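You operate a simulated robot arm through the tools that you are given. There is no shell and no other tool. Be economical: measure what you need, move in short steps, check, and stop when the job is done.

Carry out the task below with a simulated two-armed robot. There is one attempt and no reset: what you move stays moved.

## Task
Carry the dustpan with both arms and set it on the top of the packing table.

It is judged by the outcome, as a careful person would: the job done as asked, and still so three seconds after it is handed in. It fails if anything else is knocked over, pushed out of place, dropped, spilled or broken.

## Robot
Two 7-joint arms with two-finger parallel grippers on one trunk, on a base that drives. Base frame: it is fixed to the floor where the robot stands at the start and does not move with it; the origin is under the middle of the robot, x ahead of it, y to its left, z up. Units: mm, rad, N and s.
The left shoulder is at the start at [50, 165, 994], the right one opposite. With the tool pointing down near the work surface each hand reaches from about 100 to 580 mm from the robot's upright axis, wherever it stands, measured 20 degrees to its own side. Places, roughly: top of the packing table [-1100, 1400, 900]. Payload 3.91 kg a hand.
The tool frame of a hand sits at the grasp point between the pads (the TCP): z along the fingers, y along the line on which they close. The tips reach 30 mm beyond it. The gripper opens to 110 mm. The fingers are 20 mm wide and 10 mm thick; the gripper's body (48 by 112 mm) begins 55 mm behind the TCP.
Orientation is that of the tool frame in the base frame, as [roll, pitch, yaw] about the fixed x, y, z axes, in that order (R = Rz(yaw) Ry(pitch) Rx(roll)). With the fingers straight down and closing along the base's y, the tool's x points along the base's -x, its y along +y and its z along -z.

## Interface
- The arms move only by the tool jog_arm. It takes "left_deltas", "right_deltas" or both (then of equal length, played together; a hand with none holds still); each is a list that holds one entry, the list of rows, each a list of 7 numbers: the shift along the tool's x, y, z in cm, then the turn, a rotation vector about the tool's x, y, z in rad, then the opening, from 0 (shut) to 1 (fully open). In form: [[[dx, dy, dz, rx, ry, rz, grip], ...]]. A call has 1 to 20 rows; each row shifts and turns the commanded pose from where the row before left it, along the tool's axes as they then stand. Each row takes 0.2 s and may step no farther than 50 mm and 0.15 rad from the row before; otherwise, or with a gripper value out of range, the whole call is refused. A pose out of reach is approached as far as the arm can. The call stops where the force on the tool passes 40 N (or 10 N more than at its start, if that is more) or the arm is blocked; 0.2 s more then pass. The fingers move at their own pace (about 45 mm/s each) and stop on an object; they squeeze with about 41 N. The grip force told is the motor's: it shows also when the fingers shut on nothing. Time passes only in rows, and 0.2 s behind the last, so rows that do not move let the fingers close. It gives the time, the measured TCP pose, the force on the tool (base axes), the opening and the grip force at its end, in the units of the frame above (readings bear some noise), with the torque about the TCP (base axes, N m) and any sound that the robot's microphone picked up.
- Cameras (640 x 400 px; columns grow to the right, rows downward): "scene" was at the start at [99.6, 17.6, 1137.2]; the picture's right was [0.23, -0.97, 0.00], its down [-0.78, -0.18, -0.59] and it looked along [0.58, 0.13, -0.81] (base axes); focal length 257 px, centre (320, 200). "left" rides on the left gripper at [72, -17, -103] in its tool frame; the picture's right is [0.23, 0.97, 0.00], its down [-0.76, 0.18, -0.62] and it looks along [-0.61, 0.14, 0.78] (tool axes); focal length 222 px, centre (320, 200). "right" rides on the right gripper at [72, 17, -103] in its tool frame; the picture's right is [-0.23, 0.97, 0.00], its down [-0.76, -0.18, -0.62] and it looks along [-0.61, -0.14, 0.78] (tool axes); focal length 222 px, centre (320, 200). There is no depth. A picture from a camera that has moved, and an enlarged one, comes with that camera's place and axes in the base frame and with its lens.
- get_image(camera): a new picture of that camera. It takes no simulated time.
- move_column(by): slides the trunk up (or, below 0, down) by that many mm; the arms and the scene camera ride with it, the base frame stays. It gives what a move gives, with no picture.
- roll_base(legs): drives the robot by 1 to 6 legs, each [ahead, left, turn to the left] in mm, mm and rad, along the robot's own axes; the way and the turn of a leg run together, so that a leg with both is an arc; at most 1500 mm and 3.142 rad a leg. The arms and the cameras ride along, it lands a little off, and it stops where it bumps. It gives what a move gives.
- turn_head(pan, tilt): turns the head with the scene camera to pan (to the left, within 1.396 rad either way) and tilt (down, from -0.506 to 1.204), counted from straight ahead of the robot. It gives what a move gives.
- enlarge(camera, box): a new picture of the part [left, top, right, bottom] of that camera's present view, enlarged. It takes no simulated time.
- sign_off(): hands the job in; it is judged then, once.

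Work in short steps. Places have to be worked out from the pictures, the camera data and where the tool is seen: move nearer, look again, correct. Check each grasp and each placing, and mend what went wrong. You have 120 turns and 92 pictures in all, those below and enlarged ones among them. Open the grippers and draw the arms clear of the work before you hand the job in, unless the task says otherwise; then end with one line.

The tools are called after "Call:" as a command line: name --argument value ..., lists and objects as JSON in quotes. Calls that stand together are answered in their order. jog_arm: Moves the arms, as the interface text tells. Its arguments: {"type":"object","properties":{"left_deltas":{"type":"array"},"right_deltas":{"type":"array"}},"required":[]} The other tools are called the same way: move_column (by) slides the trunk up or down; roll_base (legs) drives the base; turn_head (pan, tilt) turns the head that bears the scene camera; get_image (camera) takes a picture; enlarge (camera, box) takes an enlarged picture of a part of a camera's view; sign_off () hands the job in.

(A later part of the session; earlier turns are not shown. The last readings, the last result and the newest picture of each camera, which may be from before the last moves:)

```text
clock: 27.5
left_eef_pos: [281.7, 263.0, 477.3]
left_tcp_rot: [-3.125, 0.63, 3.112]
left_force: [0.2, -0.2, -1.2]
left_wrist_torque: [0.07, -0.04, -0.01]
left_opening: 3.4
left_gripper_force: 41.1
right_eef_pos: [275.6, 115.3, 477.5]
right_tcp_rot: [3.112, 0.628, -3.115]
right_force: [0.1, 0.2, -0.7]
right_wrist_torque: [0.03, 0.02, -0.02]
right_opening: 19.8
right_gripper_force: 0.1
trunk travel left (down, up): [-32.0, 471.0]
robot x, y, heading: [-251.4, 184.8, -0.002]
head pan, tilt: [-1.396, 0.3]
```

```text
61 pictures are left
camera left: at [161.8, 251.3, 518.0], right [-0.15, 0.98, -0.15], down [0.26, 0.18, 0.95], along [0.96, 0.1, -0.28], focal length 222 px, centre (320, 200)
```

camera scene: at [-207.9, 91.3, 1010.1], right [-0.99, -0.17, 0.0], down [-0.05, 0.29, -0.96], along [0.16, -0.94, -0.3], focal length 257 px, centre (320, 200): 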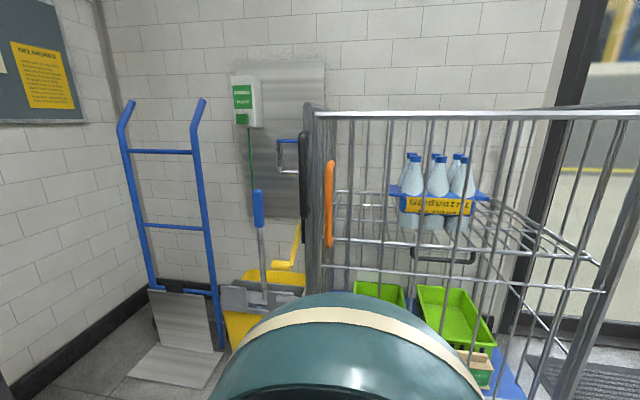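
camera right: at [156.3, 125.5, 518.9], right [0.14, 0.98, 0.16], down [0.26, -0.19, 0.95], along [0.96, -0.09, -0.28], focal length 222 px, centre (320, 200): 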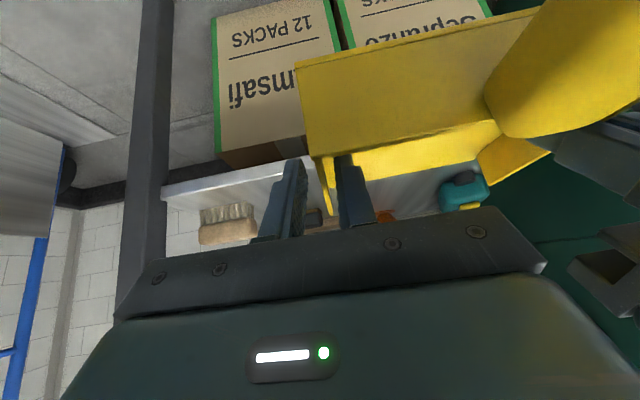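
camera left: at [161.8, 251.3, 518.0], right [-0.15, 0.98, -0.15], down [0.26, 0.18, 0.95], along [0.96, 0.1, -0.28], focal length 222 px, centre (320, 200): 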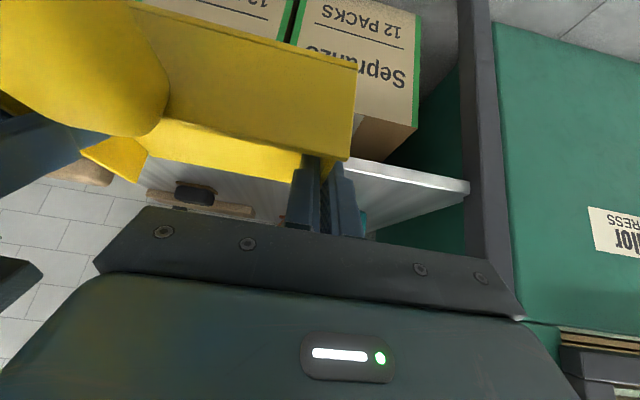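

The left hand holds the pan (about 0.1 kg) with no strain. Now I lift both hands 80 mm together and straighten the small rotations that had crept in.

Call:
jog_arm --left_deltas '[[[-0.588, 0, -0.809, 0, 0, 0, 0], [-0.588, 0, -0.809, 0, 0, 0, 0], [-0.588, 0, -0.809, 0, 0, 0, 0], [-0.588, 0, -0.809, 0, 0, 0, 0], [-0.588, 0, -0.809, 0, 0, 0, 0], [-0.588, 0, -0.809, 0, 0, 0, 0], [-0.588, 0, -0.809, 0, 0, 0, 0], [-0.588, 0, -0.809, 0, 0, 0, 0], [0, 0, 0, -0.016, 0.015, -0.012, 0], [0, 0, 0, -0.016, 0.015, -0.012, 0], [0, 0, 0, 0, 0, 0, 0]]]' --right_deltas '[[[-0.588, 0, -0.809, 0, 0, 0, 0.18], [-0.588, 0, -0.809, 0, 0, 0, 0.18], [-0.588, 0, -0.809, 0, 0, 0, 0.18], [-0.588, 0, -0.809, 0, 0, 0, 0.18], [-0.588, 0, -0.809, 0, 0, 0, 0.18], [-0.588, 0, -0.809, 0, 0, 0, 0.18], [-0.588, 0, -0.809, 0, 0, 0, 0.18], [-0.588, 0, -0.809, 0, 0, 0, 0.18], [0, 0, 0, 0.022, 0.014, 0.011, 0.18], [0, 0, 0, 0.022, 0.014, 0.011, 0.18], [0, 0, 0, 0, 0, 0, 0.18]]]'

Call:
get_image --camera "right"

Call:
get_image --camera "left"

```text
clock: 28.4
left_eef_pos: [273.7, 268.3, 497.4]
left_tcp_rot: [-3.137, 0.606, 3.096]
left_force: [2.5, -26.2, -2.1]
left_wrist_torque: [0.1, -0.08, 0.63]
left_opening: 3.7
left_gripper_force: 40.8
right_eef_pos: [270.2, 108.1, 496.3]
right_tcp_rot: [3.124, 0.605, -3.094]
right_force: [-2.3, 26.3, 1.7]
right_wrist_torque: [0.18, 0.05, -0.22]
right_opening: 33.1
right_gripper_force: 13.7
trunk travel left (down, up): [-32.0, 471.0]
robot x, y, heading: [-253.7, 183.3, -0.004]
head pan, tilt: [-1.396, 0.3]
stopped in row 4 (left hand): the force on the tool passed its limit (the readings are from after the stop); the commanded pose is now the measured one
```

```text
60 pictures are left
camera right: at [150.2, 118.1, 540.0], right [0.13, 0.98, 0.14], down [0.28, -0.18, 0.94], along [0.95, -0.08, -0.3], focal length 222 px, centre (320, 200)
```

right: 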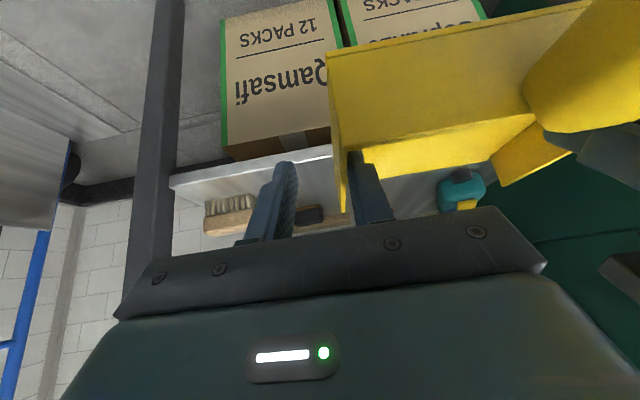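

```text
59 pictures are left
camera left: at [154.7, 257.5, 540.0], right [-0.14, 0.98, -0.13], down [0.28, 0.17, 0.95], along [0.95, 0.09, -0.3], focal length 222 px, centre (320, 200)
```

left: 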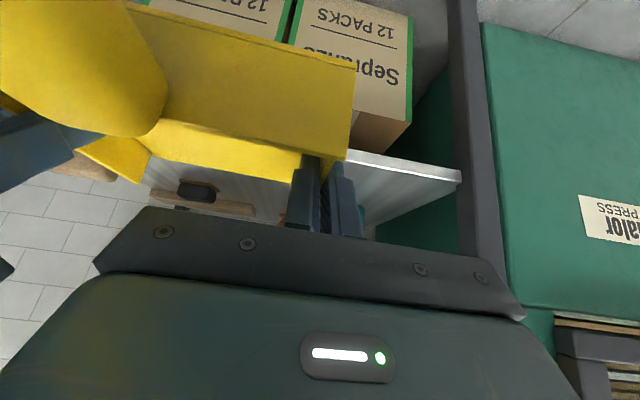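

The hands spread sideways while lifting, and the right inner finger now presses on the wall. I open the right further to free it and see how the left settles.

Call:
jog_arm --left_deltas '[[[0, 0, 0, 0, 0, 0, 0], [0, 0, 0, 0, 0, 0, 0], [0, 0, 0, 0, 0, 0, 0], [0, 0, 0, 0, 0, 0, 0]]]' --right_deltas '[[[0, 0, 0, 0, 0, 0, 0.5], [0, 0, 0, 0, 0, 0, 0.5], [0, 0, 0, 0, 0, 0, 0.5], [0, 0, 0, 0, 0, 0, 0.5]]]'

```text
clock: 29.4
left_eef_pos: [275.2, 271.2, 499.4]
left_tcp_rot: [3.141, 0.615, 3.102]
left_force: [0.7, -0.2, -1.2]
left_wrist_torque: [0.12, -0.05, -0.03]
left_opening: 3.3
left_gripper_force: 40.8
right_eef_pos: [271.8, 105.1, 498.5]
right_tcp_rot: [3.13, 0.61, -3.102]
right_force: [0.5, 0.3, -0.6]
right_wrist_torque: [0.01, -0.02, -0.03]
right_opening: 55.1
right_gripper_force: 0.0
trunk travel left (down, up): [-32.0, 471.0]
robot x, y, heading: [-255.3, 180.6, -0.007]
head pan, tilt: [-1.396, 0.3]
```

Now unstrained. I test tracking with the left hand alone: 8 mm inward and yaw straightened.

Call:
jog_arm --left_deltas '[[[0, -0.2, 0, -0.006, 0.003, -0.008, 0], [0, -0.2, 0, -0.006, 0.003, -0.008, 0], [0, -0.2, 0, -0.006, 0.003, -0.008, 0], [0, -0.2, 0, -0.006, 0.003, -0.008, 0], [0, 0, 0, 0, 0, 0, 0], [0, 0, 0, 0, 0, 0, 0]]]'

```text
clock: 30.8
left_eef_pos: [276.9, 286.6, 496.0]
left_tcp_rot: [3.099, 0.605, 3.13]
left_force: [-10.4, -35.7, 5.7]
left_wrist_torque: [-1.17, -0.03, -1.06]
left_opening: 3.8
left_gripper_force: 41.4
right_eef_pos: [270.4, 105.5, 499.1]
right_tcp_rot: [3.13, 0.614, -3.097]
right_force: [10.4, 34.8, -5.8]
right_wrist_torque: [0.13, 0.03, -0.63]
right_opening: 72.6
right_gripper_force: 17.8
trunk travel left (down, up): [-32.0, 471.0]
robot x, y, heading: [-248.0, 182.1, -0.006]
head pan, tilt: [-1.396, 0.3]
```

The left moved outward though commanded inward, so something odd is constraining that arm. I turn the head forward and look at the arms.

Call:
turn_head --pan 0.0 --tilt 0.95

Call:
get_image --camera "scene"

Call:
get_image --camera "left"

Call:
get_image --camera "right"

```text
clock: 32.3
left_eef_pos: [277.7, 287.5, 495.6]
left_tcp_rot: [3.101, 0.603, 3.133]
left_force: [-9.1, -36.2, 5.1]
left_wrist_torque: [-1.16, 0.11, -0.87]
left_opening: 3.6
left_gripper_force: 41.2
right_eef_pos: [270.3, 105.6, 497.5]
right_tcp_rot: [3.131, 0.61, -3.095]
right_force: [8.9, 36.3, -7.4]
right_wrist_torque: [0.24, -0.1, -0.54]
right_opening: 73.3
right_gripper_force: 18.5
trunk travel left (down, up): [-32.0, 471.0]
robot x, y, heading: [-254.1, 180.7, -0.009]
head pan, tilt: [0.0, 0.949]
```

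```text
58 pictures are left
camera scene: at [-153.4, 186.3, 954.5], right [0.0, -1.0, 0.01], down [-0.81, 0.0, -0.58], along [0.58, -0.01, -0.81], focal length 257 px, centre (320, 200)
```

scene: 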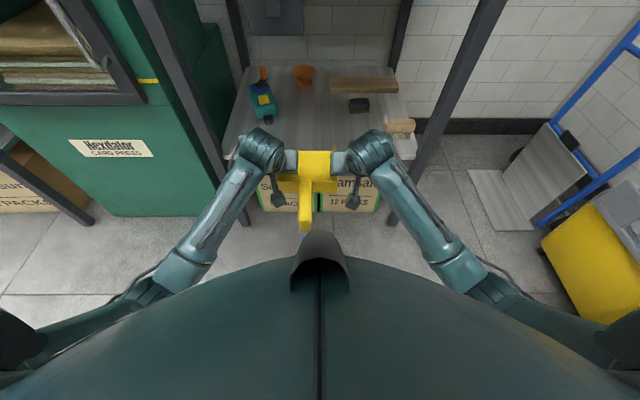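

```text
57 pictures are left
camera left: at [159.2, 266.8, 537.4], right [-0.2, 0.97, -0.1], down [0.27, 0.15, 0.95], along [0.94, 0.16, -0.29], focal length 222 px, centre (320, 200)
```

left: 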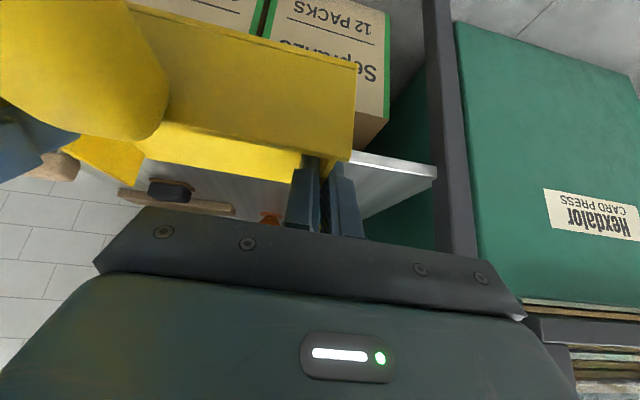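

```text
56 pictures are left
camera right: at [150.8, 117.1, 541.1], right [0.14, 0.98, 0.14], down [0.28, -0.17, 0.95], along [0.95, -0.09, -0.29], focal length 222 px, centre (320, 200)
```

right: 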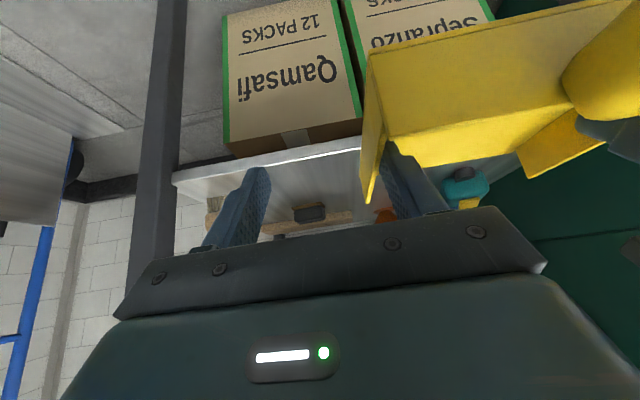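

Everything else looks free; no collision seen. I open the right hand fully so nothing touches, and see where the left settles.

Call:
jog_arm --left_deltas '[[[0, 0, 0, 0, 0, 0, 0], [0, 0, 0, 0, 0, 0, 0], [0, 0, 0, 0, 0, 0, 0], [0, 0, 0, 0, 0, 0, 0], [0, 0, 0, 0, 0, 0, 0]]]' --right_deltas '[[[0, 0, 0, 0, 0, 0, 1], [0, 0, 0, 0, 0, 0, 1], [0, 0, 0, 0, 0, 0, 1], [0, 0, 0, 0, 0, 0, 1], [0, 0, 0, 0, 0, 0, 1]]]'

Call:
jog_arm --left_deltas '[[[0, -0.1, 0, 0, 0, 0, 0], [0, -0.1, 0, 0, 0, 0, 0], [0, -0.1, 0, 0, 0, 0, 0], [0, -0.1, 0, 0, 0, 0, 0], [0, 0, 0, 0, 0, 0, 0]]]'

```text
clock: 33.7
left_eef_pos: [277.1, 292.4, 491.3]
left_tcp_rot: [3.08, 0.601, 3.134]
left_force: [-0.4, -0.4, -0.8]
left_wrist_torque: [0.1, -0.03, 0.0]
left_opening: 3.5
left_gripper_force: 41.4
right_eef_pos: [270.9, 103.0, 496.2]
right_tcp_rot: [3.136, 0.61, -3.099]
right_force: [-0.3, 0.1, 0.5]
right_wrist_torque: [0.0, 0.01, -0.01]
right_opening: 109.8
right_gripper_force: 0.0
trunk travel left (down, up): [-32.0, 471.0]
robot x, y, heading: [-251.1, 177.6, -0.005]
head pan, tilt: [0.0, 0.949]
stopped in row 5 (left hand): the arm was blocked; the commanded pose is now the measured one
```

```text
clock: 34.9
left_eef_pos: [282.0, 303.8, 490.5]
left_tcp_rot: [3.056, 0.606, 3.13]
left_force: [-1.6, -9.6, -0.7]
left_wrist_torque: [-0.28, 0.03, -0.27]
left_opening: 3.6
left_gripper_force: 41.1
right_eef_pos: [271.3, 104.3, 496.6]
right_tcp_rot: [3.14, 0.608, -3.095]
right_force: [2.7, 9.2, -1.3]
right_wrist_torque: [0.27, -0.04, -0.05]
right_opening: 110.1
right_gripper_force: 0.1
trunk travel left (down, up): [-32.0, 471.0]
robot x, y, heading: [-254.0, 185.7, -0.001]
head pan, tilt: [0.0, 0.949]
```

"Blocked" with no tool force suggests the arms are at a joint limit rather than touching something. The left hand securely holds the pan; I withdraw the right hand along its fingers to free it and check how it tracks.

Call:
jog_arm --right_deltas '[[[0, -0.15, -0.5, 0, 0, 0, 1], [0, -0.15, -1, 0, 0, 0, 1], [0, 0, -1, 0, 0, 0, 1], [0, 0, -1, 0, 0, 0, 1], [0, 0, -1, 0, 0, 0, 1], [0, 0, -1, 0, 0, 0, 1], [0, 0, -1, 0, 0, 0, 1], [0, 0, -1, 0, 0, 0, 1], [0, 0, -1, 0, 0, 0, 1]]]'

Call:
get_image --camera "right"

```text
clock: 35.7
left_eef_pos: [282.1, 301.6, 491.1]
left_tcp_rot: [3.055, 0.61, 3.121]
left_force: [0.4, -0.1, -1.0]
left_wrist_torque: [0.08, -0.07, -0.01]
left_opening: 3.7
left_gripper_force: 41.2
right_eef_pos: [261.4, 99.0, 513.8]
right_tcp_rot: [3.131, 0.61, -3.096]
right_force: [-0.4, -0.6, -0.3]
right_wrist_torque: [0.03, -0.02, 0.0]
right_opening: 110.0
right_gripper_force: 0.1
trunk travel left (down, up): [-32.0, 471.0]
robot x, y, heading: [-254.2, 181.3, -0.003]
head pan, tilt: [0.0, 0.949]
stopped in row 3 (left hand): the force on the tool passed its limit (the readings are from after the stop); the commanded pose is now the measured one
```

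```text
55 pictures are left
camera right: at [141.7, 110.5, 556.8], right [0.14, 0.98, 0.14], down [0.28, -0.17, 0.95], along [0.95, -0.09, -0.29], focal length 222 px, centre (320, 200)
```

right: 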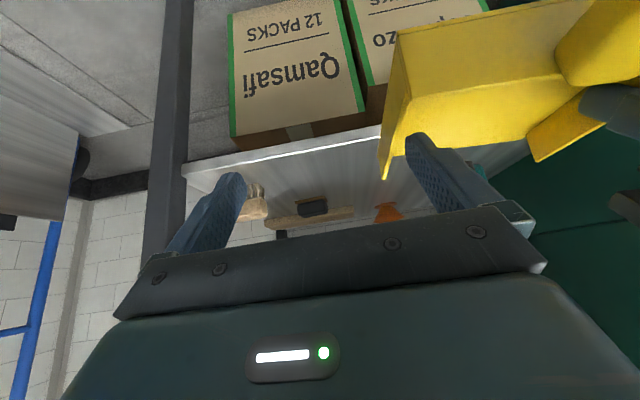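

The right tracks well but its inner finger rubbed the wall. I shift it 5 mm inward (off the wall) and then continue out.

Call:
jog_arm --right_deltas '[[[0, 0.4, 0, 0, 0, 0, 1], [0, 0.3, -0.5, 0, 0, 0, 1], [0, 0, -1, 0, 0, 0, 1], [0, 0, -1, 0, 0, 0, 1], [0, 0, -1, 0, 0, 0, 1], [0, 0, -1, 0, 0, 0, 1], [0, 0, -1, 0, 0, 0, 1]]]'

Call:
get_image --camera "right"

```text
clock: 37.5
left_eef_pos: [281.8, 303.8, 491.3]
left_tcp_rot: [3.04, 0.604, 3.115]
left_force: [-0.4, -0.2, -1.1]
left_wrist_torque: [0.13, 0.0, 0.0]
left_opening: 3.5
left_gripper_force: 41.5
right_eef_pos: [240.2, 74.7, 559.0]
right_tcp_rot: [-3.096, 0.618, -3.104]
right_force: [0.0, -0.1, 1.0]
right_wrist_torque: [-0.01, -0.01, 0.03]
right_opening: 109.9
right_gripper_force: 0.0
trunk travel left (down, up): [-32.0, 471.0]
robot x, y, heading: [-250.4, 184.8, -0.002]
head pan, tilt: [0.0, 0.949]
stopped in row 7 (right hand): the arm was blocked; the commanded pose is now the measured one
```

```text
54 pictures are left
camera right: at [121.1, 92.9, 600.2], right [0.17, 0.98, 0.09], down [0.26, -0.14, 0.96], along [0.95, -0.14, -0.28], focal length 222 px, centre (320, 200)
```

right: 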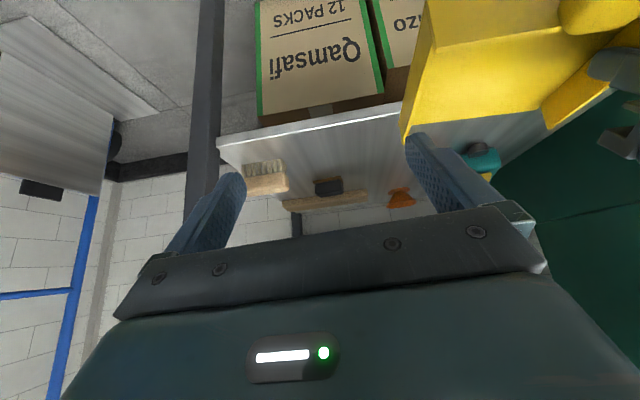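

Both arms drift outward and report blocked when commanded inward: a joint limit in this posture. I test the right hand moving outward 100 mm to see whether it tracks there.

Call:
jog_arm --right_deltas '[[[0, -2, 0, 0, 0, 0, 1], [0, -2, 0, 0, 0, 0, 1], [0, -2, 0, 0, 0, 0, 1], [0, -2, 0, 0, 0, 0, 1], [0, -2, 0, 0, 0, 0, 1]]]'

Call:
get_image --camera "scene"

```text
clock: 38.7
left_eef_pos: [280.8, 305.3, 490.0]
left_tcp_rot: [3.047, 0.607, 3.117]
left_force: [0.3, -0.2, -2.2]
left_wrist_torque: [0.07, -0.03, 0.0]
left_opening: 3.4
left_gripper_force: 40.8
right_eef_pos: [239.7, -18.0, 560.8]
right_tcp_rot: [-3.098, 0.618, -3.097]
right_force: [-0.4, 0.2, -0.2]
right_wrist_torque: [0.01, -0.01, 0.0]
right_opening: 110.2
right_gripper_force: 0.1
trunk travel left (down, up): [-32.0, 471.0]
robot x, y, heading: [-250.3, 180.1, -0.004]
head pan, tilt: [0.0, 0.949]
```

```text
53 pictures are left
camera scene: at [-151.8, 182.8, 954.2], right [0.0, -1.0, 0.0], down [-0.81, 0.0, -0.58], along [0.58, 0.0, -0.81], focal length 257 px, centre (320, 200)
```

scene: 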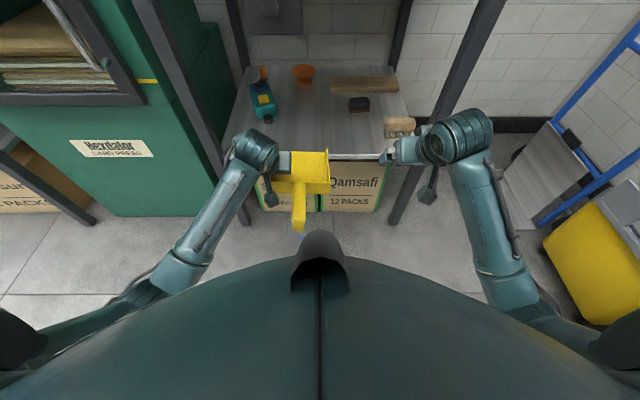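

Outward tracks fine. Now I bring the right back 60 mm inward to see where it stops tracking.

Call:
jog_arm --right_deltas '[[[0, 2, 0, 0, 0, 0, 1], [0, 2, 0, 0, 0, 0, 1], [0, 2, 0, 0, 0, 0, 1], [0, 0, 0, 0, 0, 0, 1], [0, 0, 0, 0, 0, 0, 1]]]'

```text
clock: 39.9
left_eef_pos: [281.2, 304.2, 489.5]
left_tcp_rot: [3.046, 0.605, 3.12]
left_force: [0.9, 0.9, -2.0]
left_wrist_torque: [0.07, -0.05, -0.01]
left_opening: 3.3
left_gripper_force: 41.7
right_eef_pos: [238.2, 41.3, 559.6]
right_tcp_rot: [-3.1, 0.618, -3.099]
right_force: [-0.3, -0.7, -0.9]
right_wrist_torque: [0.0, -0.03, 0.01]
right_opening: 109.8
right_gripper_force: 0.1
trunk travel left (down, up): [-32.0, 471.0]
robot x, y, heading: [-252.1, 180.1, -0.002]
head pan, tilt: [0.0, 0.949]
```

Good tracking to y=41. Another 40 mm inward, to find the limit.

Call:
jog_arm --right_deltas '[[[0, 1, 0, 0, 0, 0, 1], [0, 1, 0, 0, 0, 0, 1], [0, 1, 0, 0, 0, 0, 1], [0, 1, 0, 0, 0, 0, 1], [0, 0, 0, 0, 0, 0, 1]]]'

Call:
get_image --camera "left"

```text
clock: 41.3
left_eef_pos: [280.1, 303.9, 488.8]
left_tcp_rot: [3.045, 0.605, 3.114]
left_force: [0.4, -0.6, -1.5]
left_wrist_torque: [0.1, -0.03, 0.02]
left_opening: 3.4
left_gripper_force: 41.4
right_eef_pos: [245.3, 42.8, 553.5]
right_tcp_rot: [-3.011, 0.623, -3.09]
right_force: [-0.2, 0.9, -0.5]
right_wrist_torque: [0.0, 0.0, -0.01]
right_opening: 109.9
right_gripper_force: 0.1
trunk travel left (down, up): [-32.0, 471.0]
robot x, y, heading: [-254.0, 184.4, 0.0]
head pan, tilt: [0.0, 0.949]
stopped in row 5 (right hand): the arm was blocked; the commanded pose is now the measured one
```

```text
52 pictures are left
camera left: at [162.7, 280.1, 530.4], right [-0.22, 0.97, -0.05], down [0.27, 0.11, 0.96], along [0.94, 0.19, -0.28], focal length 222 px, centre (320, 200)
```

left: 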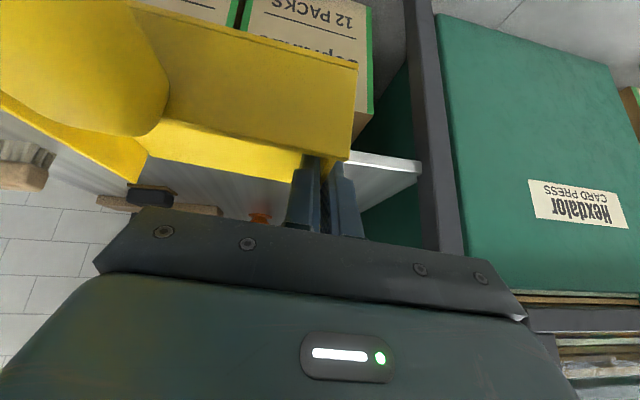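

The right is blocked at y≈43 now, so its posture has drifted into a limit. I recover it by untilting back to fingers-down, as at the start, which tracked exactly.

Call:
jog_arm --right_deltas '[[[0, -2, 0, 0, 0, 0, 1], [0, -2, 0, 0, 0, 0, 1], [0, 0, -1, -0.03, 0.1, 0, 1], [0, 0, -1, -0.03, 0.1, 0, 1], [0, 0, -1, -0.03, 0.1, 0, 1], [0, 0, -1, -0.03, 0.1, 0, 1], [0, 0, -1, 0, 0.1, -0.02, 1], [0, 0, -1, 0, 0.1, -0.02, 1], [0, 0, 0, 0, 0, 0, 1]]]'

Call:
get_image --camera "scene"

```text
clock: 43.3
left_eef_pos: [282.3, 304.1, 489.7]
left_tcp_rot: [3.044, 0.607, 3.118]
left_force: [0.4, -0.6, -0.8]
left_wrist_torque: [0.1, -0.08, 0.0]
left_opening: 3.5
left_gripper_force: 40.6
right_eef_pos: [222.0, 8.0, 610.2]
right_tcp_rot: [3.141, 0.019, -3.074]
right_force: [0.2, 0.0, 0.0]
right_wrist_torque: [0.0, 0.04, 0.0]
right_opening: 110.2
right_gripper_force: 0.2
trunk travel left (down, up): [-32.0, 471.0]
robot x, y, heading: [-250.1, 184.0, -0.003]
head pan, tilt: [0.0, 0.949]
```

```text
51 pictures are left
camera scene: at [-151.8, 182.7, 954.2], right [0.0, -1.0, 0.0], down [-0.81, 0.0, -0.58], along [0.58, 0.0, -0.81], focal length 257 px, centre (320, 200)
```

scene: 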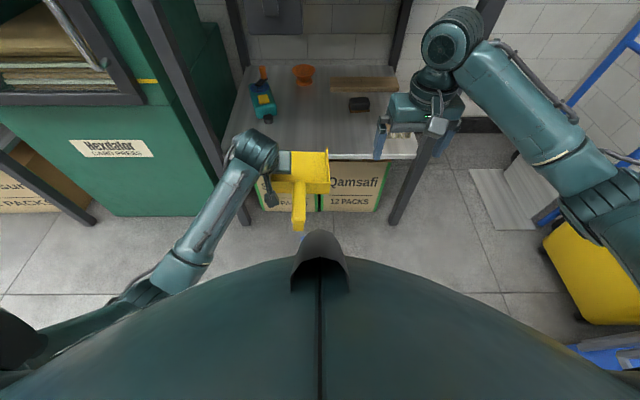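

The right arm recovered with a proper elbow-out posture. Over an open table top I can hold the pan with vertical fingers, so plan: re-grip right vertically, then left. First I straighten the right's yaw and try levelling the pan's roll with the left, moving slightly outward.

Call:
jog_arm --left_deltas '[[[0, 0.4, 0, 0.033, 0, 0, 0], [0, 0.4, 0, 0.033, 0, 0, 0], [0, 0.4, 0, 0.033, 0, 0, 0], [0, 0, 0, 0, 0, 0, 0]]]' --right_deltas '[[[0, 1, 0, 0, 0, 0.033, 1], [0, 1, 0, 0, 0, 0.033, 1], [0, 1, 0, 0, 0.018, 0, 1], [0, 0, 0, 0, 0, 0, 1]]]'

Call:
get_image --camera "right"

Call:
get_image --camera "left"

```text
clock: 44.3
left_eef_pos: [281.3, 315.7, 489.9]
left_tcp_rot: [-3.138, 0.607, 3.117]
left_force: [-0.3, -0.8, -2.0]
left_wrist_torque: [0.08, -0.06, -0.02]
left_opening: 3.5
left_gripper_force: 41.0
right_eef_pos: [221.2, 35.6, 612.6]
right_tcp_rot: [3.14, 0.003, -3.139]
right_force: [-0.5, 0.4, 1.0]
right_wrist_torque: [0.02, 0.0, 0.02]
right_opening: 110.1
right_gripper_force: 0.1
trunk travel left (down, up): [-32.0, 471.0]
robot x, y, heading: [-255.6, 183.3, -0.003]
head pan, tilt: [0.0, 0.949]
```

```text
50 pictures are left
camera right: at [147.5, 54.8, 714.9], right [0.23, 0.97, 0.0], down [0.76, -0.18, 0.62], along [0.61, -0.14, -0.78], focal length 222 px, centre (320, 200)
```

right: 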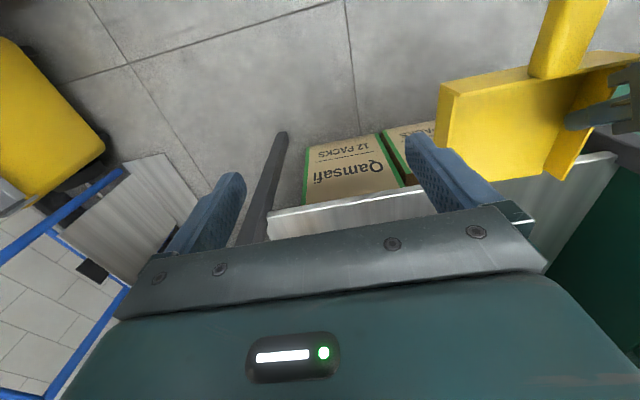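

```text
49 pictures are left
camera left: at [162.0, 301.7, 534.1], right [-0.16, 0.98, -0.13], down [0.28, 0.17, 0.95], along [0.95, 0.12, -0.3], focal length 222 px, centre (320, 200)
```

left: 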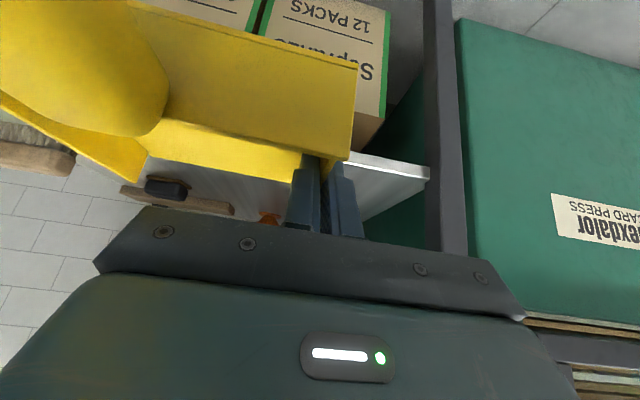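

Both tracked exactly; the pan is level and unslipped in the left hand. Now I raise the left hand with the pan by 60 mm on its own.

Call:
jog_arm --left_deltas '[[[-0.57, 0, -0.82, -0.002, 0.001, -0.003, 0], [-0.57, 0, -0.82, -0.002, 0.001, -0.003, 0], [-0.57, 0, -0.82, -0.002, 0.001, -0.003, 0], [-0.57, 0, -0.82, -0.002, 0.001, -0.003, 0], [-0.57, 0, -0.82, -0.002, 0.001, -0.003, 0], [-0.57, 0, -0.82, -0.002, 0.001, -0.003, 0], [0, 0, 0, 0, 0, 0, 0]]]'

```text
clock: 45.9
left_eef_pos: [280.7, 317.5, 551.9]
left_tcp_rot: [-3.138, 0.598, 3.138]
left_force: [0.1, 0.2, -0.7]
left_wrist_torque: [0.1, -0.02, -0.01]
left_opening: 3.4
left_gripper_force: 40.7
right_eef_pos: [220.7, 36.9, 611.3]
right_tcp_rot: [3.139, 0.006, -3.141]
right_force: [0.2, -0.1, 1.0]
right_wrist_torque: [0.0, 0.02, 0.01]
right_opening: 109.9
right_gripper_force: 0.1
trunk travel left (down, up): [-32.0, 471.0]
robot x, y, heading: [-257.1, 180.9, -0.007]
head pan, tilt: [0.0, 0.949]
```

The left tracked perfectly: pan bottom ≈512, right wall at y≈173, x 233–365, top z≈558. I bring the right hand above that wall with vertical fingers, half open.

Call:
jog_arm --right_deltas '[[[-3, 0, -0.5, 0, 0, 0, 0.5], [-3, 0, -0.5, 0, 0, 0, 0.5], [-3, 0, 0, 0, 0, 0, 0.5], [0, 2.7, 0, 0, 0, 0, 0.5], [0, 2.7, 0, 0, 0, 0, 0.5], [0, 2.7, 0, 0, 0, 0, 0.5], [0, 2.7, 0, 0, 0, 0, 0.5], [0, 2.8, 0, 0, 0, 0, 0.5], [0, 0, 0, 0, 0, 0, 0.5]]]'

Call:
get_image --camera "right"

Call:
get_image --camera "scene"

```text
clock: 47.9
left_eef_pos: [281.4, 316.8, 551.2]
left_tcp_rot: [-3.135, 0.599, 3.139]
left_force: [-0.1, 0.1, -0.1]
left_wrist_torque: [0.09, -0.07, 0.0]
left_opening: 3.5
left_gripper_force: 40.7
right_eef_pos: [311.7, 172.8, 623.4]
right_tcp_rot: [3.137, 0.003, -3.14]
right_force: [0.3, 0.2, -0.7]
right_wrist_torque: [-0.03, -0.02, 0.02]
right_opening: 55.0
right_gripper_force: 0.1
trunk travel left (down, up): [-32.0, 471.0]
robot x, y, heading: [-251.5, 180.4, -0.005]
head pan, tilt: [0.0, 0.949]
```

```text
48 pictures are left
camera right: at [238.6, 190.3, 726.1], right [0.23, 0.97, 0.0], down [0.76, -0.18, 0.63], along [0.61, -0.14, -0.78], focal length 222 px, centre (320, 200)
```

right: 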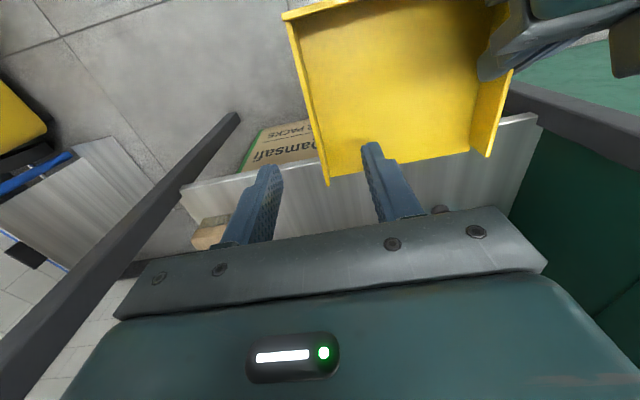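

```text
47 pictures are left
camera scene: at [-151.8, 182.7, 954.2], right [0.0, -1.0, 0.0], down [-0.81, 0.0, -0.58], along [0.58, 0.0, -0.81], focal length 257 px, centre (320, 200)
```

scene: 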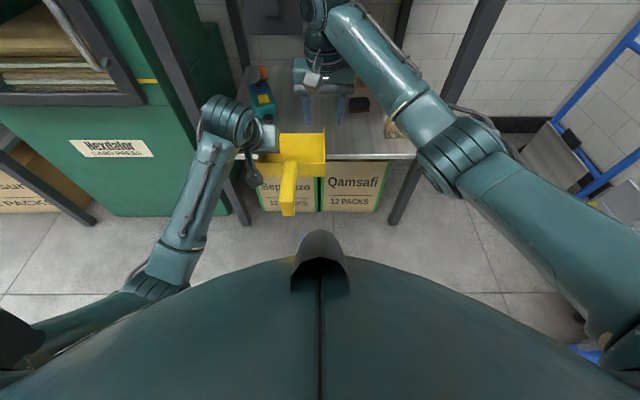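

The wall is centred in the right fingers (col 318 seen vs 320 predicted). The right wrist stands high, near the table edge and the lever, so I back the base 80 mm before lowering.

Call:
roll_base --legs '[[-80, 0, 0]]'

Call:
jog_arm --right_deltas '[[[0, 0, 1.2, 0, 0, 0, 0.5], [0, 0, 1.2, 0, 0, 0, 0.5], [0, 0, 1.2, 0, 0, 0, 0.5], [0, 0, 1.2, 0, 0, 0, 0.5], [0, 0, 1.2, 0, 0, 0, 0.5], [0, 0, 1.0, 0, 0, 0, 0.5], [0, 0, 0, 0, 0, 0, 0.5]]]'

Call:
get_image --camera "right"

```text
clock: 49.0
left_eef_pos: [203.3, 316.8, 552.2]
left_tcp_rot: [-3.139, 0.6, 3.138]
left_force: [0.2, -0.6, -1.4]
left_wrist_torque: [0.05, -0.06, -0.01]
left_opening: 3.5
left_gripper_force: 41.0
right_eef_pos: [233.2, 171.8, 622.5]
right_tcp_rot: [3.138, 0.003, 3.138]
right_force: [-0.7, 0.2, -0.3]
right_wrist_torque: [0.02, -0.01, 0.0]
right_opening: 54.8
right_gripper_force: 0.0
trunk travel left (down, up): [-32.0, 471.0]
robot x, y, heading: [-333.4, 181.8, -0.003]
head pan, tilt: [0.0, 0.949]
```

```text
clock: 50.5
left_eef_pos: [203.0, 314.8, 550.8]
left_tcp_rot: [-3.137, 0.6, 3.138]
left_force: [0.1, 0.5, -1.4]
left_wrist_torque: [0.08, -0.02, 0.01]
left_opening: 3.4
left_gripper_force: 40.9
right_eef_pos: [234.2, 173.0, 551.8]
right_tcp_rot: [3.14, 0.005, -3.141]
right_force: [0.0, 0.5, -0.7]
right_wrist_torque: [-0.01, 0.0, -0.01]
right_opening: 55.2
right_gripper_force: 0.0
trunk travel left (down, up): [-32.0, 471.0]
robot x, y, heading: [-333.5, 179.7, -0.002]
head pan, tilt: [0.0, 0.949]
```

```text
46 pictures are left
camera right: at [160.2, 189.8, 655.5], right [0.23, 0.97, 0.0], down [0.76, -0.18, 0.62], along [0.61, -0.14, -0.78], focal length 222 px, centre (320, 200)
```

right: 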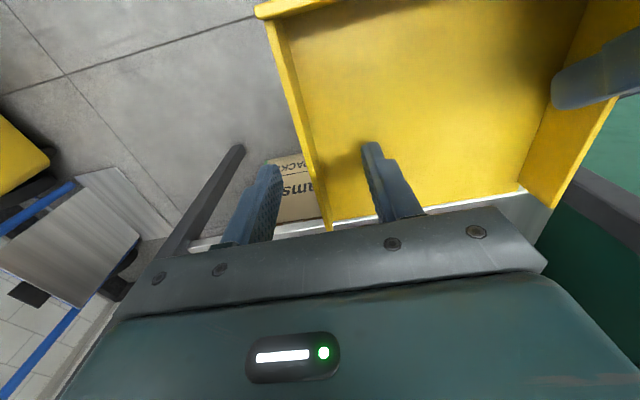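

The wall sits about 1.6 mm to the right of centre; I correct that and close the right hand on it.

Call:
jog_arm --right_deltas '[[[0, -0.16, 0, 0, 0, 0, 0.5], [0, 0, 0, 0, 0, 0, 0.25], [0, 0, 0, 0, 0, 0, 0.1], [0, 0, 0, 0, 0, 0, 0], [0, 0, 0, 0, 0, 0, 0], [0, 0, 0, 0, 0, 0, 0], [0, 0, 0, 0, 0, 0, 0]]]'

Call:
get_image --camera "right"

```text
clock: 52.1
left_eef_pos: [202.0, 316.2, 551.1]
left_tcp_rot: [-3.137, 0.597, 3.139]
left_force: [-1.5, 5.0, -0.3]
left_wrist_torque: [0.18, -0.03, 0.04]
left_opening: 3.4
left_gripper_force: 41.0
right_eef_pos: [233.0, 170.4, 551.2]
right_tcp_rot: [3.14, 0.002, 3.141]
right_force: [1.8, -6.5, 0.6]
right_wrist_torque: [-0.15, -0.06, -0.15]
right_opening: 3.4
right_gripper_force: 40.9
trunk travel left (down, up): [-32.0, 471.0]
robot x, y, heading: [-333.4, 185.8, -0.003]
head pan, tilt: [0.0, 0.949]
```

```text
45 pictures are left
camera right: at [160.3, 187.9, 655.8], right [0.23, 0.97, 0.0], down [0.76, -0.18, 0.63], along [0.61, -0.14, -0.78], focal length 222 px, centre (320, 200)
```

right: 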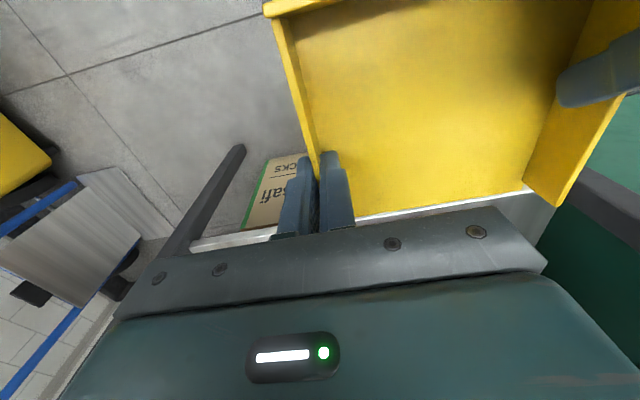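

Both hands hold the pan with only about 5 N of strain. The orange lever tip is near x≈320, z≈847, so I back 70 mm more, then raise the column.

Call:
roll_base --legs '[[-70, 0, 0]]'

Call:
move_column --by 250

Call:
move_column --by 205

Call:
turn_head --pan 1.396 --tilt 0.5

Call:
get_image --camera "scene"

```text
clock: 53.2
left_eef_pos: [134.6, 316.2, 550.9]
left_tcp_rot: [-3.136, 0.599, 3.138]
left_force: [-2.0, 11.1, -0.5]
left_wrist_torque: [0.19, 0.03, 0.07]
left_opening: 3.4
left_gripper_force: 41.1
right_eef_pos: [164.5, 169.5, 553.2]
right_tcp_rot: [3.14, 0.002, 3.139]
right_force: [3.1, -10.6, -1.0]
right_wrist_torque: [-0.24, -0.1, -0.17]
right_opening: 3.2
right_gripper_force: 41.1
trunk travel left (down, up): [-32.0, 471.0]
robot x, y, heading: [-402.2, 183.8, -0.009]
head pan, tilt: [0.0, 0.949]
```

```text
clock: 55.7
left_eef_pos: [134.6, 316.6, 800.8]
left_tcp_rot: [-3.138, 0.598, 3.138]
left_force: [-1.3, 0.0, -0.8]
left_wrist_torque: [0.04, 0.02, -0.01]
left_opening: 3.2
left_gripper_force: 40.7
right_eef_pos: [164.7, 170.3, 803.1]
right_tcp_rot: [3.14, 0.003, 3.14]
right_force: [0.2, -0.5, -1.1]
right_wrist_torque: [-0.09, -0.05, -0.16]
right_opening: 3.0
right_gripper_force: 40.7
trunk travel left (down, up): [-282.0, 221.0]
robot x, y, heading: [-396.3, 180.3, -0.001]
head pan, tilt: [0.0, 0.949]
```

```text
clock: 58.0
left_eef_pos: [134.0, 316.8, 1005.3]
left_tcp_rot: [-3.139, 0.599, 3.138]
left_force: [-1.7, -0.4, -1.1]
left_wrist_torque: [0.07, -0.01, 0.0]
left_opening: 3.5
left_gripper_force: 41.4
right_eef_pos: [165.3, 171.0, 1008.0]
right_tcp_rot: [3.141, 0.003, 3.141]
right_force: [1.3, -1.2, -1.2]
right_wrist_torque: [-0.02, -0.03, -0.16]
right_opening: 3.2
right_gripper_force: 40.9
trunk travel left (down, up): [-487.0, 16.0]
robot x, y, heading: [-398.7, 183.7, -0.006]
head pan, tilt: [0.0, 0.949]
```

```text
clock: 59.5
left_eef_pos: [134.3, 316.5, 1005.2]
left_tcp_rot: [-3.136, 0.599, 3.139]
left_force: [-1.3, 0.5, -1.3]
left_wrist_torque: [0.08, 0.01, 0.03]
left_opening: 3.3
left_gripper_force: 41.1
right_eef_pos: [164.3, 171.3, 1008.3]
right_tcp_rot: [3.141, 0.003, 3.138]
right_force: [1.5, -0.9, -1.2]
right_wrist_torque: [-0.06, -0.04, -0.21]
right_opening: 3.1
right_gripper_force: 40.7
trunk travel left (down, up): [-487.0, 16.0]
robot x, y, heading: [-394.9, 184.4, -0.006]
head pan, tilt: [1.396, 0.499]
```

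```text
44 pictures are left
camera scene: at [-355.4, 273.1, 1446.7], right [0.98, -0.18, 0.0], down [-0.09, -0.47, -0.88], along [0.16, 0.86, -0.48], focal length 257 px, centre (320, 200)
```

scene: 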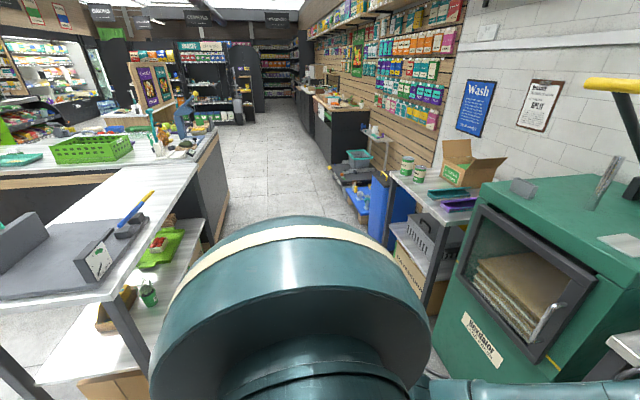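

The pan clears the tops now (bottom ≈965). Packing table: near edge x≈-828, y from 832 to 1870, z≈900; a grey device occupies its near end to y≈1180. I enlarge to see the free part.

Call:
enlarge --camera "scene" --box '[0, 110, 256, 320]'

```text
1.90 times, centred on (128, 215) of scene
camera zoom: at [-355.4, 273.1, 1446.7], right [0.98, -0.18, 0.0], down [-0.09, -0.47, -0.88], along [0.16, 0.86, -0.48], focal length 489 px, centre (686, 171)
```

zoom: 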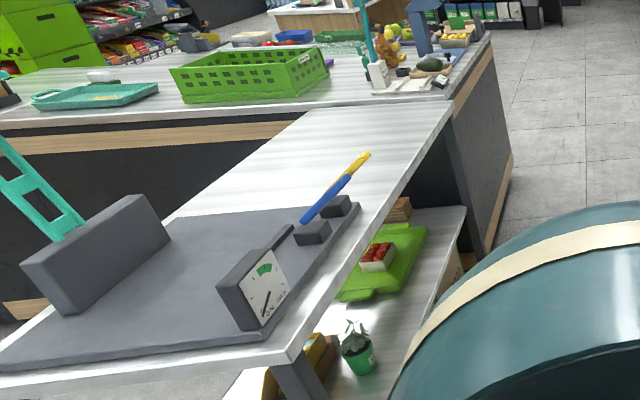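

The table's white surface is free from y≈1430 to 1800 (past the cutter tip). Plan: turn left to face +y here, drive up the aisle, then turn to face the table at y≈1690. First the turn and part of the drive.

Call:
roll_base --legs '[[0, 0, 1.5768]]'

Call:
turn_head --pan 0.0 --tilt 0.5

Call:
get_image --camera "scene"

```text
clock: 63.7
left_eef_pos: [-531.7, 716.4, 1007.5]
left_tcp_rot: [-3.139, 0.597, -1.578]
left_force: [-1.1, -1.3, -1.5]
left_wrist_torque: [0.03, 0.05, 0.04]
left_opening: 3.4
left_gripper_force: 41.1
right_eef_pos: [-386.4, 748.0, 1008.0]
right_tcp_rot: [3.14, 0.004, -1.574]
right_force: [1.0, 1.9, -1.5]
right_wrist_torque: [0.0, -0.05, -0.16]
right_opening: 3.4
right_gripper_force: 41.3
trunk travel left (down, up): [-487.0, 16.0]
robot x, y, heading: [-396.5, 179.4, 1.566]
head pan, tilt: [1.396, 0.499]
```

```text
clock: 65.2
left_eef_pos: [-533.5, 716.2, 1005.1]
left_tcp_rot: [-3.138, 0.6, -1.577]
left_force: [0.2, -0.8, 0.4]
left_wrist_torque: [0.08, 0.09, 0.05]
left_opening: 3.4
left_gripper_force: 41.2
right_eef_pos: [-385.6, 746.6, 1008.0]
right_tcp_rot: [3.14, 0.003, -1.574]
right_force: [-0.4, 0.7, -0.3]
right_wrist_torque: [-0.01, -0.05, -0.12]
right_opening: 3.2
right_gripper_force: 40.8
trunk travel left (down, up): [-487.0, 16.0]
robot x, y, heading: [-402.7, 183.3, 1.565]
head pan, tilt: [0.0, 0.499]
```

```text
42 pictures are left
camera scene: at [-400.3, 304.1, 1446.7], right [1.0, -0.01, 0.0], down [0.0, -0.48, -0.88], along [0.01, 0.88, -0.48], focal length 257 px, centre (320, 200)
```

scene: 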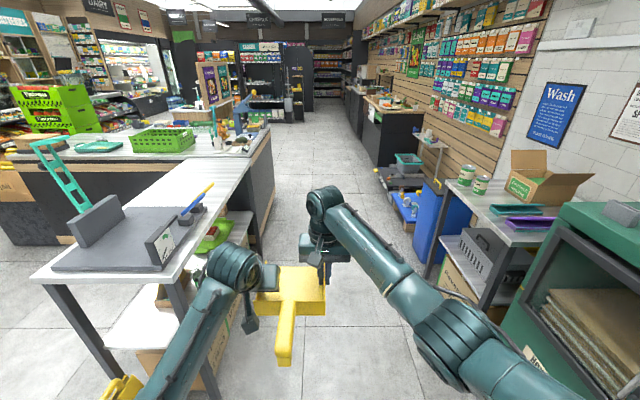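

The aisle ahead is clear on both sides. I drive 1505 mm up the aisle.

Call:
roll_base --legs '[[1000, 0, 0.004], [505, 0, 0]]'

Call:
turn_head --pan 1.2 --tilt 0.6

Call:
get_image --camera "scene"

```text
clock: 73.0
left_eef_pos: [-505.3, 2220.0, 1006.7]
left_tcp_rot: [-3.137, 0.598, -1.589]
left_force: [0.1, -0.7, -1.1]
left_wrist_torque: [0.07, 0.1, 0.07]
left_opening: 3.4
left_gripper_force: 41.0
right_eef_pos: [-357.4, 2249.3, 1007.7]
right_tcp_rot: [3.138, 0.001, -1.584]
right_force: [-0.6, 0.4, -0.3]
right_wrist_torque: [0.03, -0.01, -0.15]
right_opening: 3.1
right_gripper_force: 40.4
trunk travel left (down, up): [-487.0, 16.0]
robot x, y, heading: [-374.7, 1684.8, 1.551]
head pan, tilt: [0.0, 0.499]
```

```text
clock: 74.4
left_eef_pos: [-504.8, 2219.0, 1006.5]
left_tcp_rot: [-3.139, 0.598, -1.587]
left_force: [0.5, -0.4, -0.6]
left_wrist_torque: [0.04, 0.04, 0.06]
left_opening: 3.2
left_gripper_force: 41.3
right_eef_pos: [-357.0, 2248.9, 1009.4]
right_tcp_rot: [3.141, 0.003, -1.585]
right_force: [-0.1, 0.6, -0.8]
right_wrist_torque: [0.01, -0.08, -0.11]
right_opening: 3.4
right_gripper_force: 41.4
trunk travel left (down, up): [-487.0, 16.0]
robot x, y, heading: [-379.7, 1684.0, 1.551]
head pan, tilt: [1.201, 0.6]
```

```text
41 pictures are left
camera scene: at [-460.4, 1748.0, 1437.6], right [0.38, 0.93, 0.0], down [0.52, -0.21, -0.83], along [-0.76, 0.31, -0.56], focal length 257 px, centre (320, 200)
```

scene: 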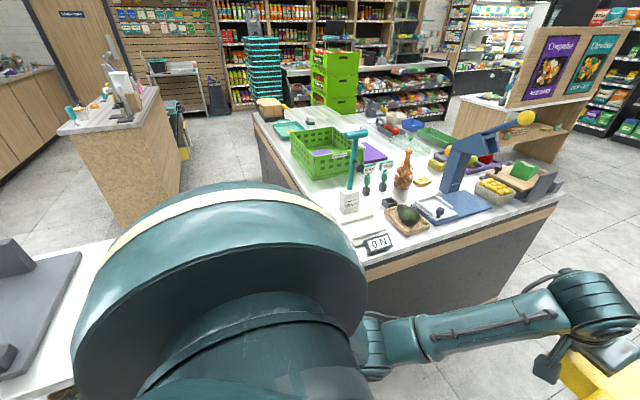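

Objects on the adjacent counter lie outside the sweep or well below the pan. I turn left to face the table and look down at the landing spot.

Call:
roll_base --legs '[[0, 0, 1.59]]'

Call:
turn_head --pan 0.2 --tilt 0.7

Call:
get_image --camera "scene"

```text
clock: 78.6
left_eef_pos: [-915.3, 1562.6, 1007.2]
left_tcp_rot: [-3.138, 0.598, -0.024]
left_force: [0.4, 0.7, -1.0]
left_wrist_torque: [-0.09, 0.07, 0.03]
left_opening: 3.5
left_gripper_force: 41.1
right_eef_pos: [-941.8, 1709.7, 1008.5]
right_tcp_rot: [3.139, 0.004, -0.024]
right_force: [-0.3, -0.1, -0.6]
right_wrist_torque: [0.06, 0.01, -0.14]
right_opening: 3.1
right_gripper_force: 41.4
trunk travel left (down, up): [-487.0, 16.0]
robot x, y, heading: [-378.2, 1686.3, 3.115]
head pan, tilt: [1.201, 0.6]
```

```text
clock: 79.8
left_eef_pos: [-913.7, 1560.7, 1005.8]
left_tcp_rot: [-3.138, 0.598, -0.024]
left_force: [0.1, -0.3, -0.7]
left_wrist_torque: [-0.07, 0.04, 0.08]
left_opening: 3.6
left_gripper_force: 41.1
right_eef_pos: [-941.8, 1708.6, 1008.3]
right_tcp_rot: [3.139, 0.005, -0.022]
right_force: [-1.1, -0.2, -0.5]
right_wrist_torque: [0.04, 0.01, -0.09]
right_opening: 3.3
right_gripper_force: 40.8
trunk travel left (down, up): [-487.0, 16.0]
robot x, y, heading: [-378.7, 1684.8, 3.119]
head pan, tilt: [0.201, 0.7]
```

```text
40 pictures are left
camera scene: at [-492.2, 1671.0, 1429.0], right [-0.17, 0.98, 0.0], down [0.63, 0.11, -0.76], along [-0.75, -0.13, -0.64], focal length 257 px, centre (320, 200)
```

scene: 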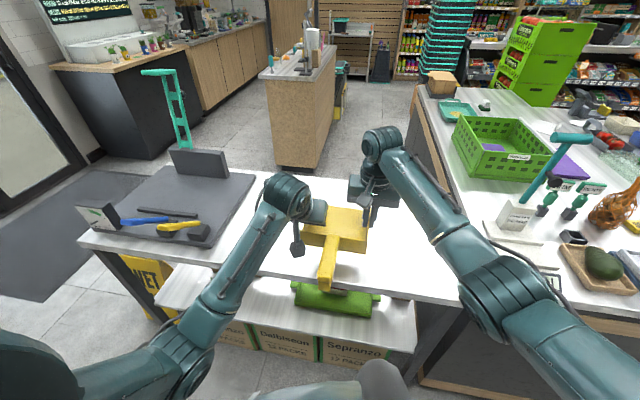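

The spot is clear: table edge x≈-820, slab and cutter end at y≈1330, pan spans y≈1565–1710. The handle end still hangs off at x≈-760, so I drive ahead 110 mm in two steps.

Call:
roll_base --legs '[[80, 0, 0]]'

Call:
roll_base --legs '[[32, 0, 0]]'

Call:
get_image --camera "scene"

Call:
get_image --camera "left"

```text
clock: 80.9
left_eef_pos: [-993.7, 1563.1, 1005.3]
left_tcp_rot: [-3.137, 0.598, -0.024]
left_force: [0.1, 0.5, -0.3]
left_wrist_torque: [-0.08, -0.03, 0.03]
left_opening: 3.0
left_gripper_force: 40.7
right_eef_pos: [-1022.9, 1710.4, 1007.3]
right_tcp_rot: [3.139, 0.002, -0.023]
right_force: [0.2, -1.0, -1.5]
right_wrist_torque: [0.06, 0.03, -0.12]
right_opening: 3.2
right_gripper_force: 40.9
trunk travel left (down, up): [-487.0, 16.0]
robot x, y, heading: [-460.0, 1684.3, 3.111]
head pan, tilt: [0.201, 0.7]
```

```text
clock: 81.8
left_eef_pos: [-1025.5, 1564.0, 1005.9]
left_tcp_rot: [-3.137, 0.595, -0.024]
left_force: [0.5, 0.4, -0.4]
left_wrist_torque: [-0.12, 0.05, 0.1]
left_opening: 3.5
left_gripper_force: 40.8
right_eef_pos: [-1052.8, 1711.5, 1007.3]
right_tcp_rot: [3.14, 0.001, -0.022]
right_force: [-0.6, 0.4, -1.3]
right_wrist_torque: [0.08, -0.04, -0.16]
right_opening: 3.3
right_gripper_force: 40.7
trunk travel left (down, up): [-487.0, 16.0]
robot x, y, heading: [-488.9, 1687.8, 3.112]
head pan, tilt: [0.201, 0.7]
```

```text
39 pictures are left
camera scene: at [-604.1, 1673.9, 1428.8], right [-0.17, 0.98, 0.0], down [0.64, 0.11, -0.76], along [-0.75, -0.13, -0.65], focal length 257 px, centre (320, 200)
```

scene: 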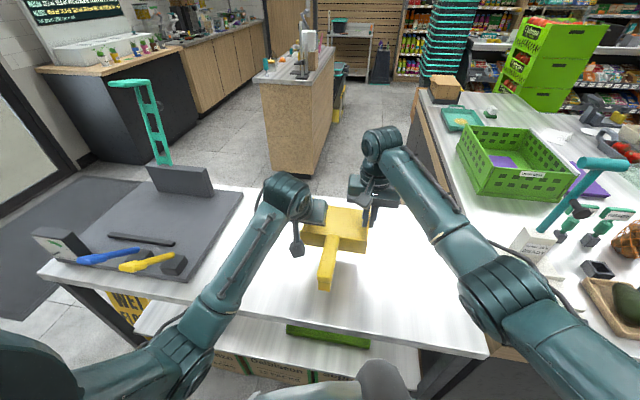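

```text
38 pictures are left
camera left: at [-907.1, 1577.7, 1049.9], right [0.16, -0.98, -0.13], down [-0.28, -0.17, 0.94], along [-0.94, -0.12, -0.31], focal length 222 px, centre (320, 200)
```

left: 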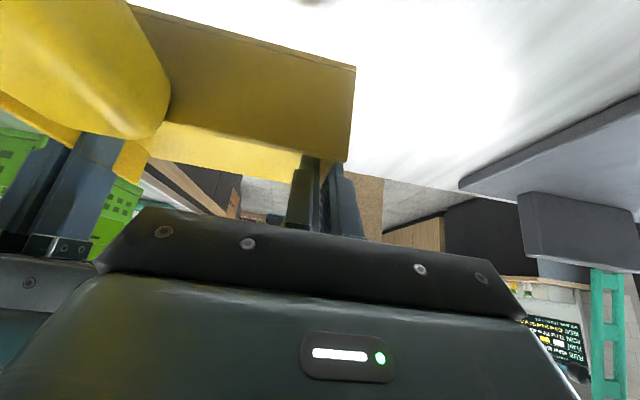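

The handle end is now at x≈-872, some 50 mm inside the edge, with nothing beneath. I lower the column 52 mm and check.

Call:
move_column --by -52

Call:
get_image --camera "left"

Call:
get_image --camera "right"

```text
clock: 82.7
left_eef_pos: [-1023.9, 1564.9, 954.8]
left_tcp_rot: [-3.139, 0.599, -0.025]
left_force: [1.2, 0.1, -0.5]
left_wrist_torque: [-0.04, 0.05, 0.1]
left_opening: 3.5
left_gripper_force: 41.4
right_eef_pos: [-1052.0, 1710.8, 956.5]
right_tcp_rot: [3.14, 0.006, -0.023]
right_force: [0.1, 0.2, -0.9]
right_wrist_torque: [0.07, 0.01, -0.15]
right_opening: 3.5
right_gripper_force: 40.4
trunk travel left (down, up): [-435.0, 68.0]
robot x, y, heading: [-488.0, 1689.0, 3.116]
head pan, tilt: [0.201, 0.7]
```

```text
37 pictures are left
camera left: at [-906.0, 1577.7, 998.5], right [0.16, -0.98, -0.13], down [-0.28, -0.17, 0.94], along [-0.95, -0.12, -0.3], focal length 222 px, centre (320, 200)
```

left: 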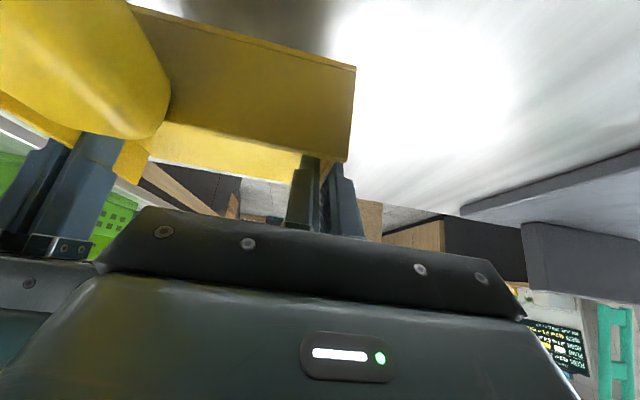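

```text
36 pictures are left
camera right: at [-980.4, 1693.0, 1059.0], right [-0.25, -0.97, 0.0], down [-0.76, 0.2, 0.63], along [-0.61, 0.15, -0.78], focal length 222 px, centre (320, 200)
```

right: 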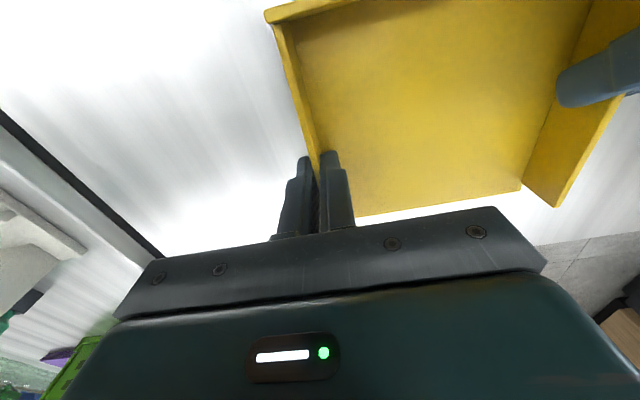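

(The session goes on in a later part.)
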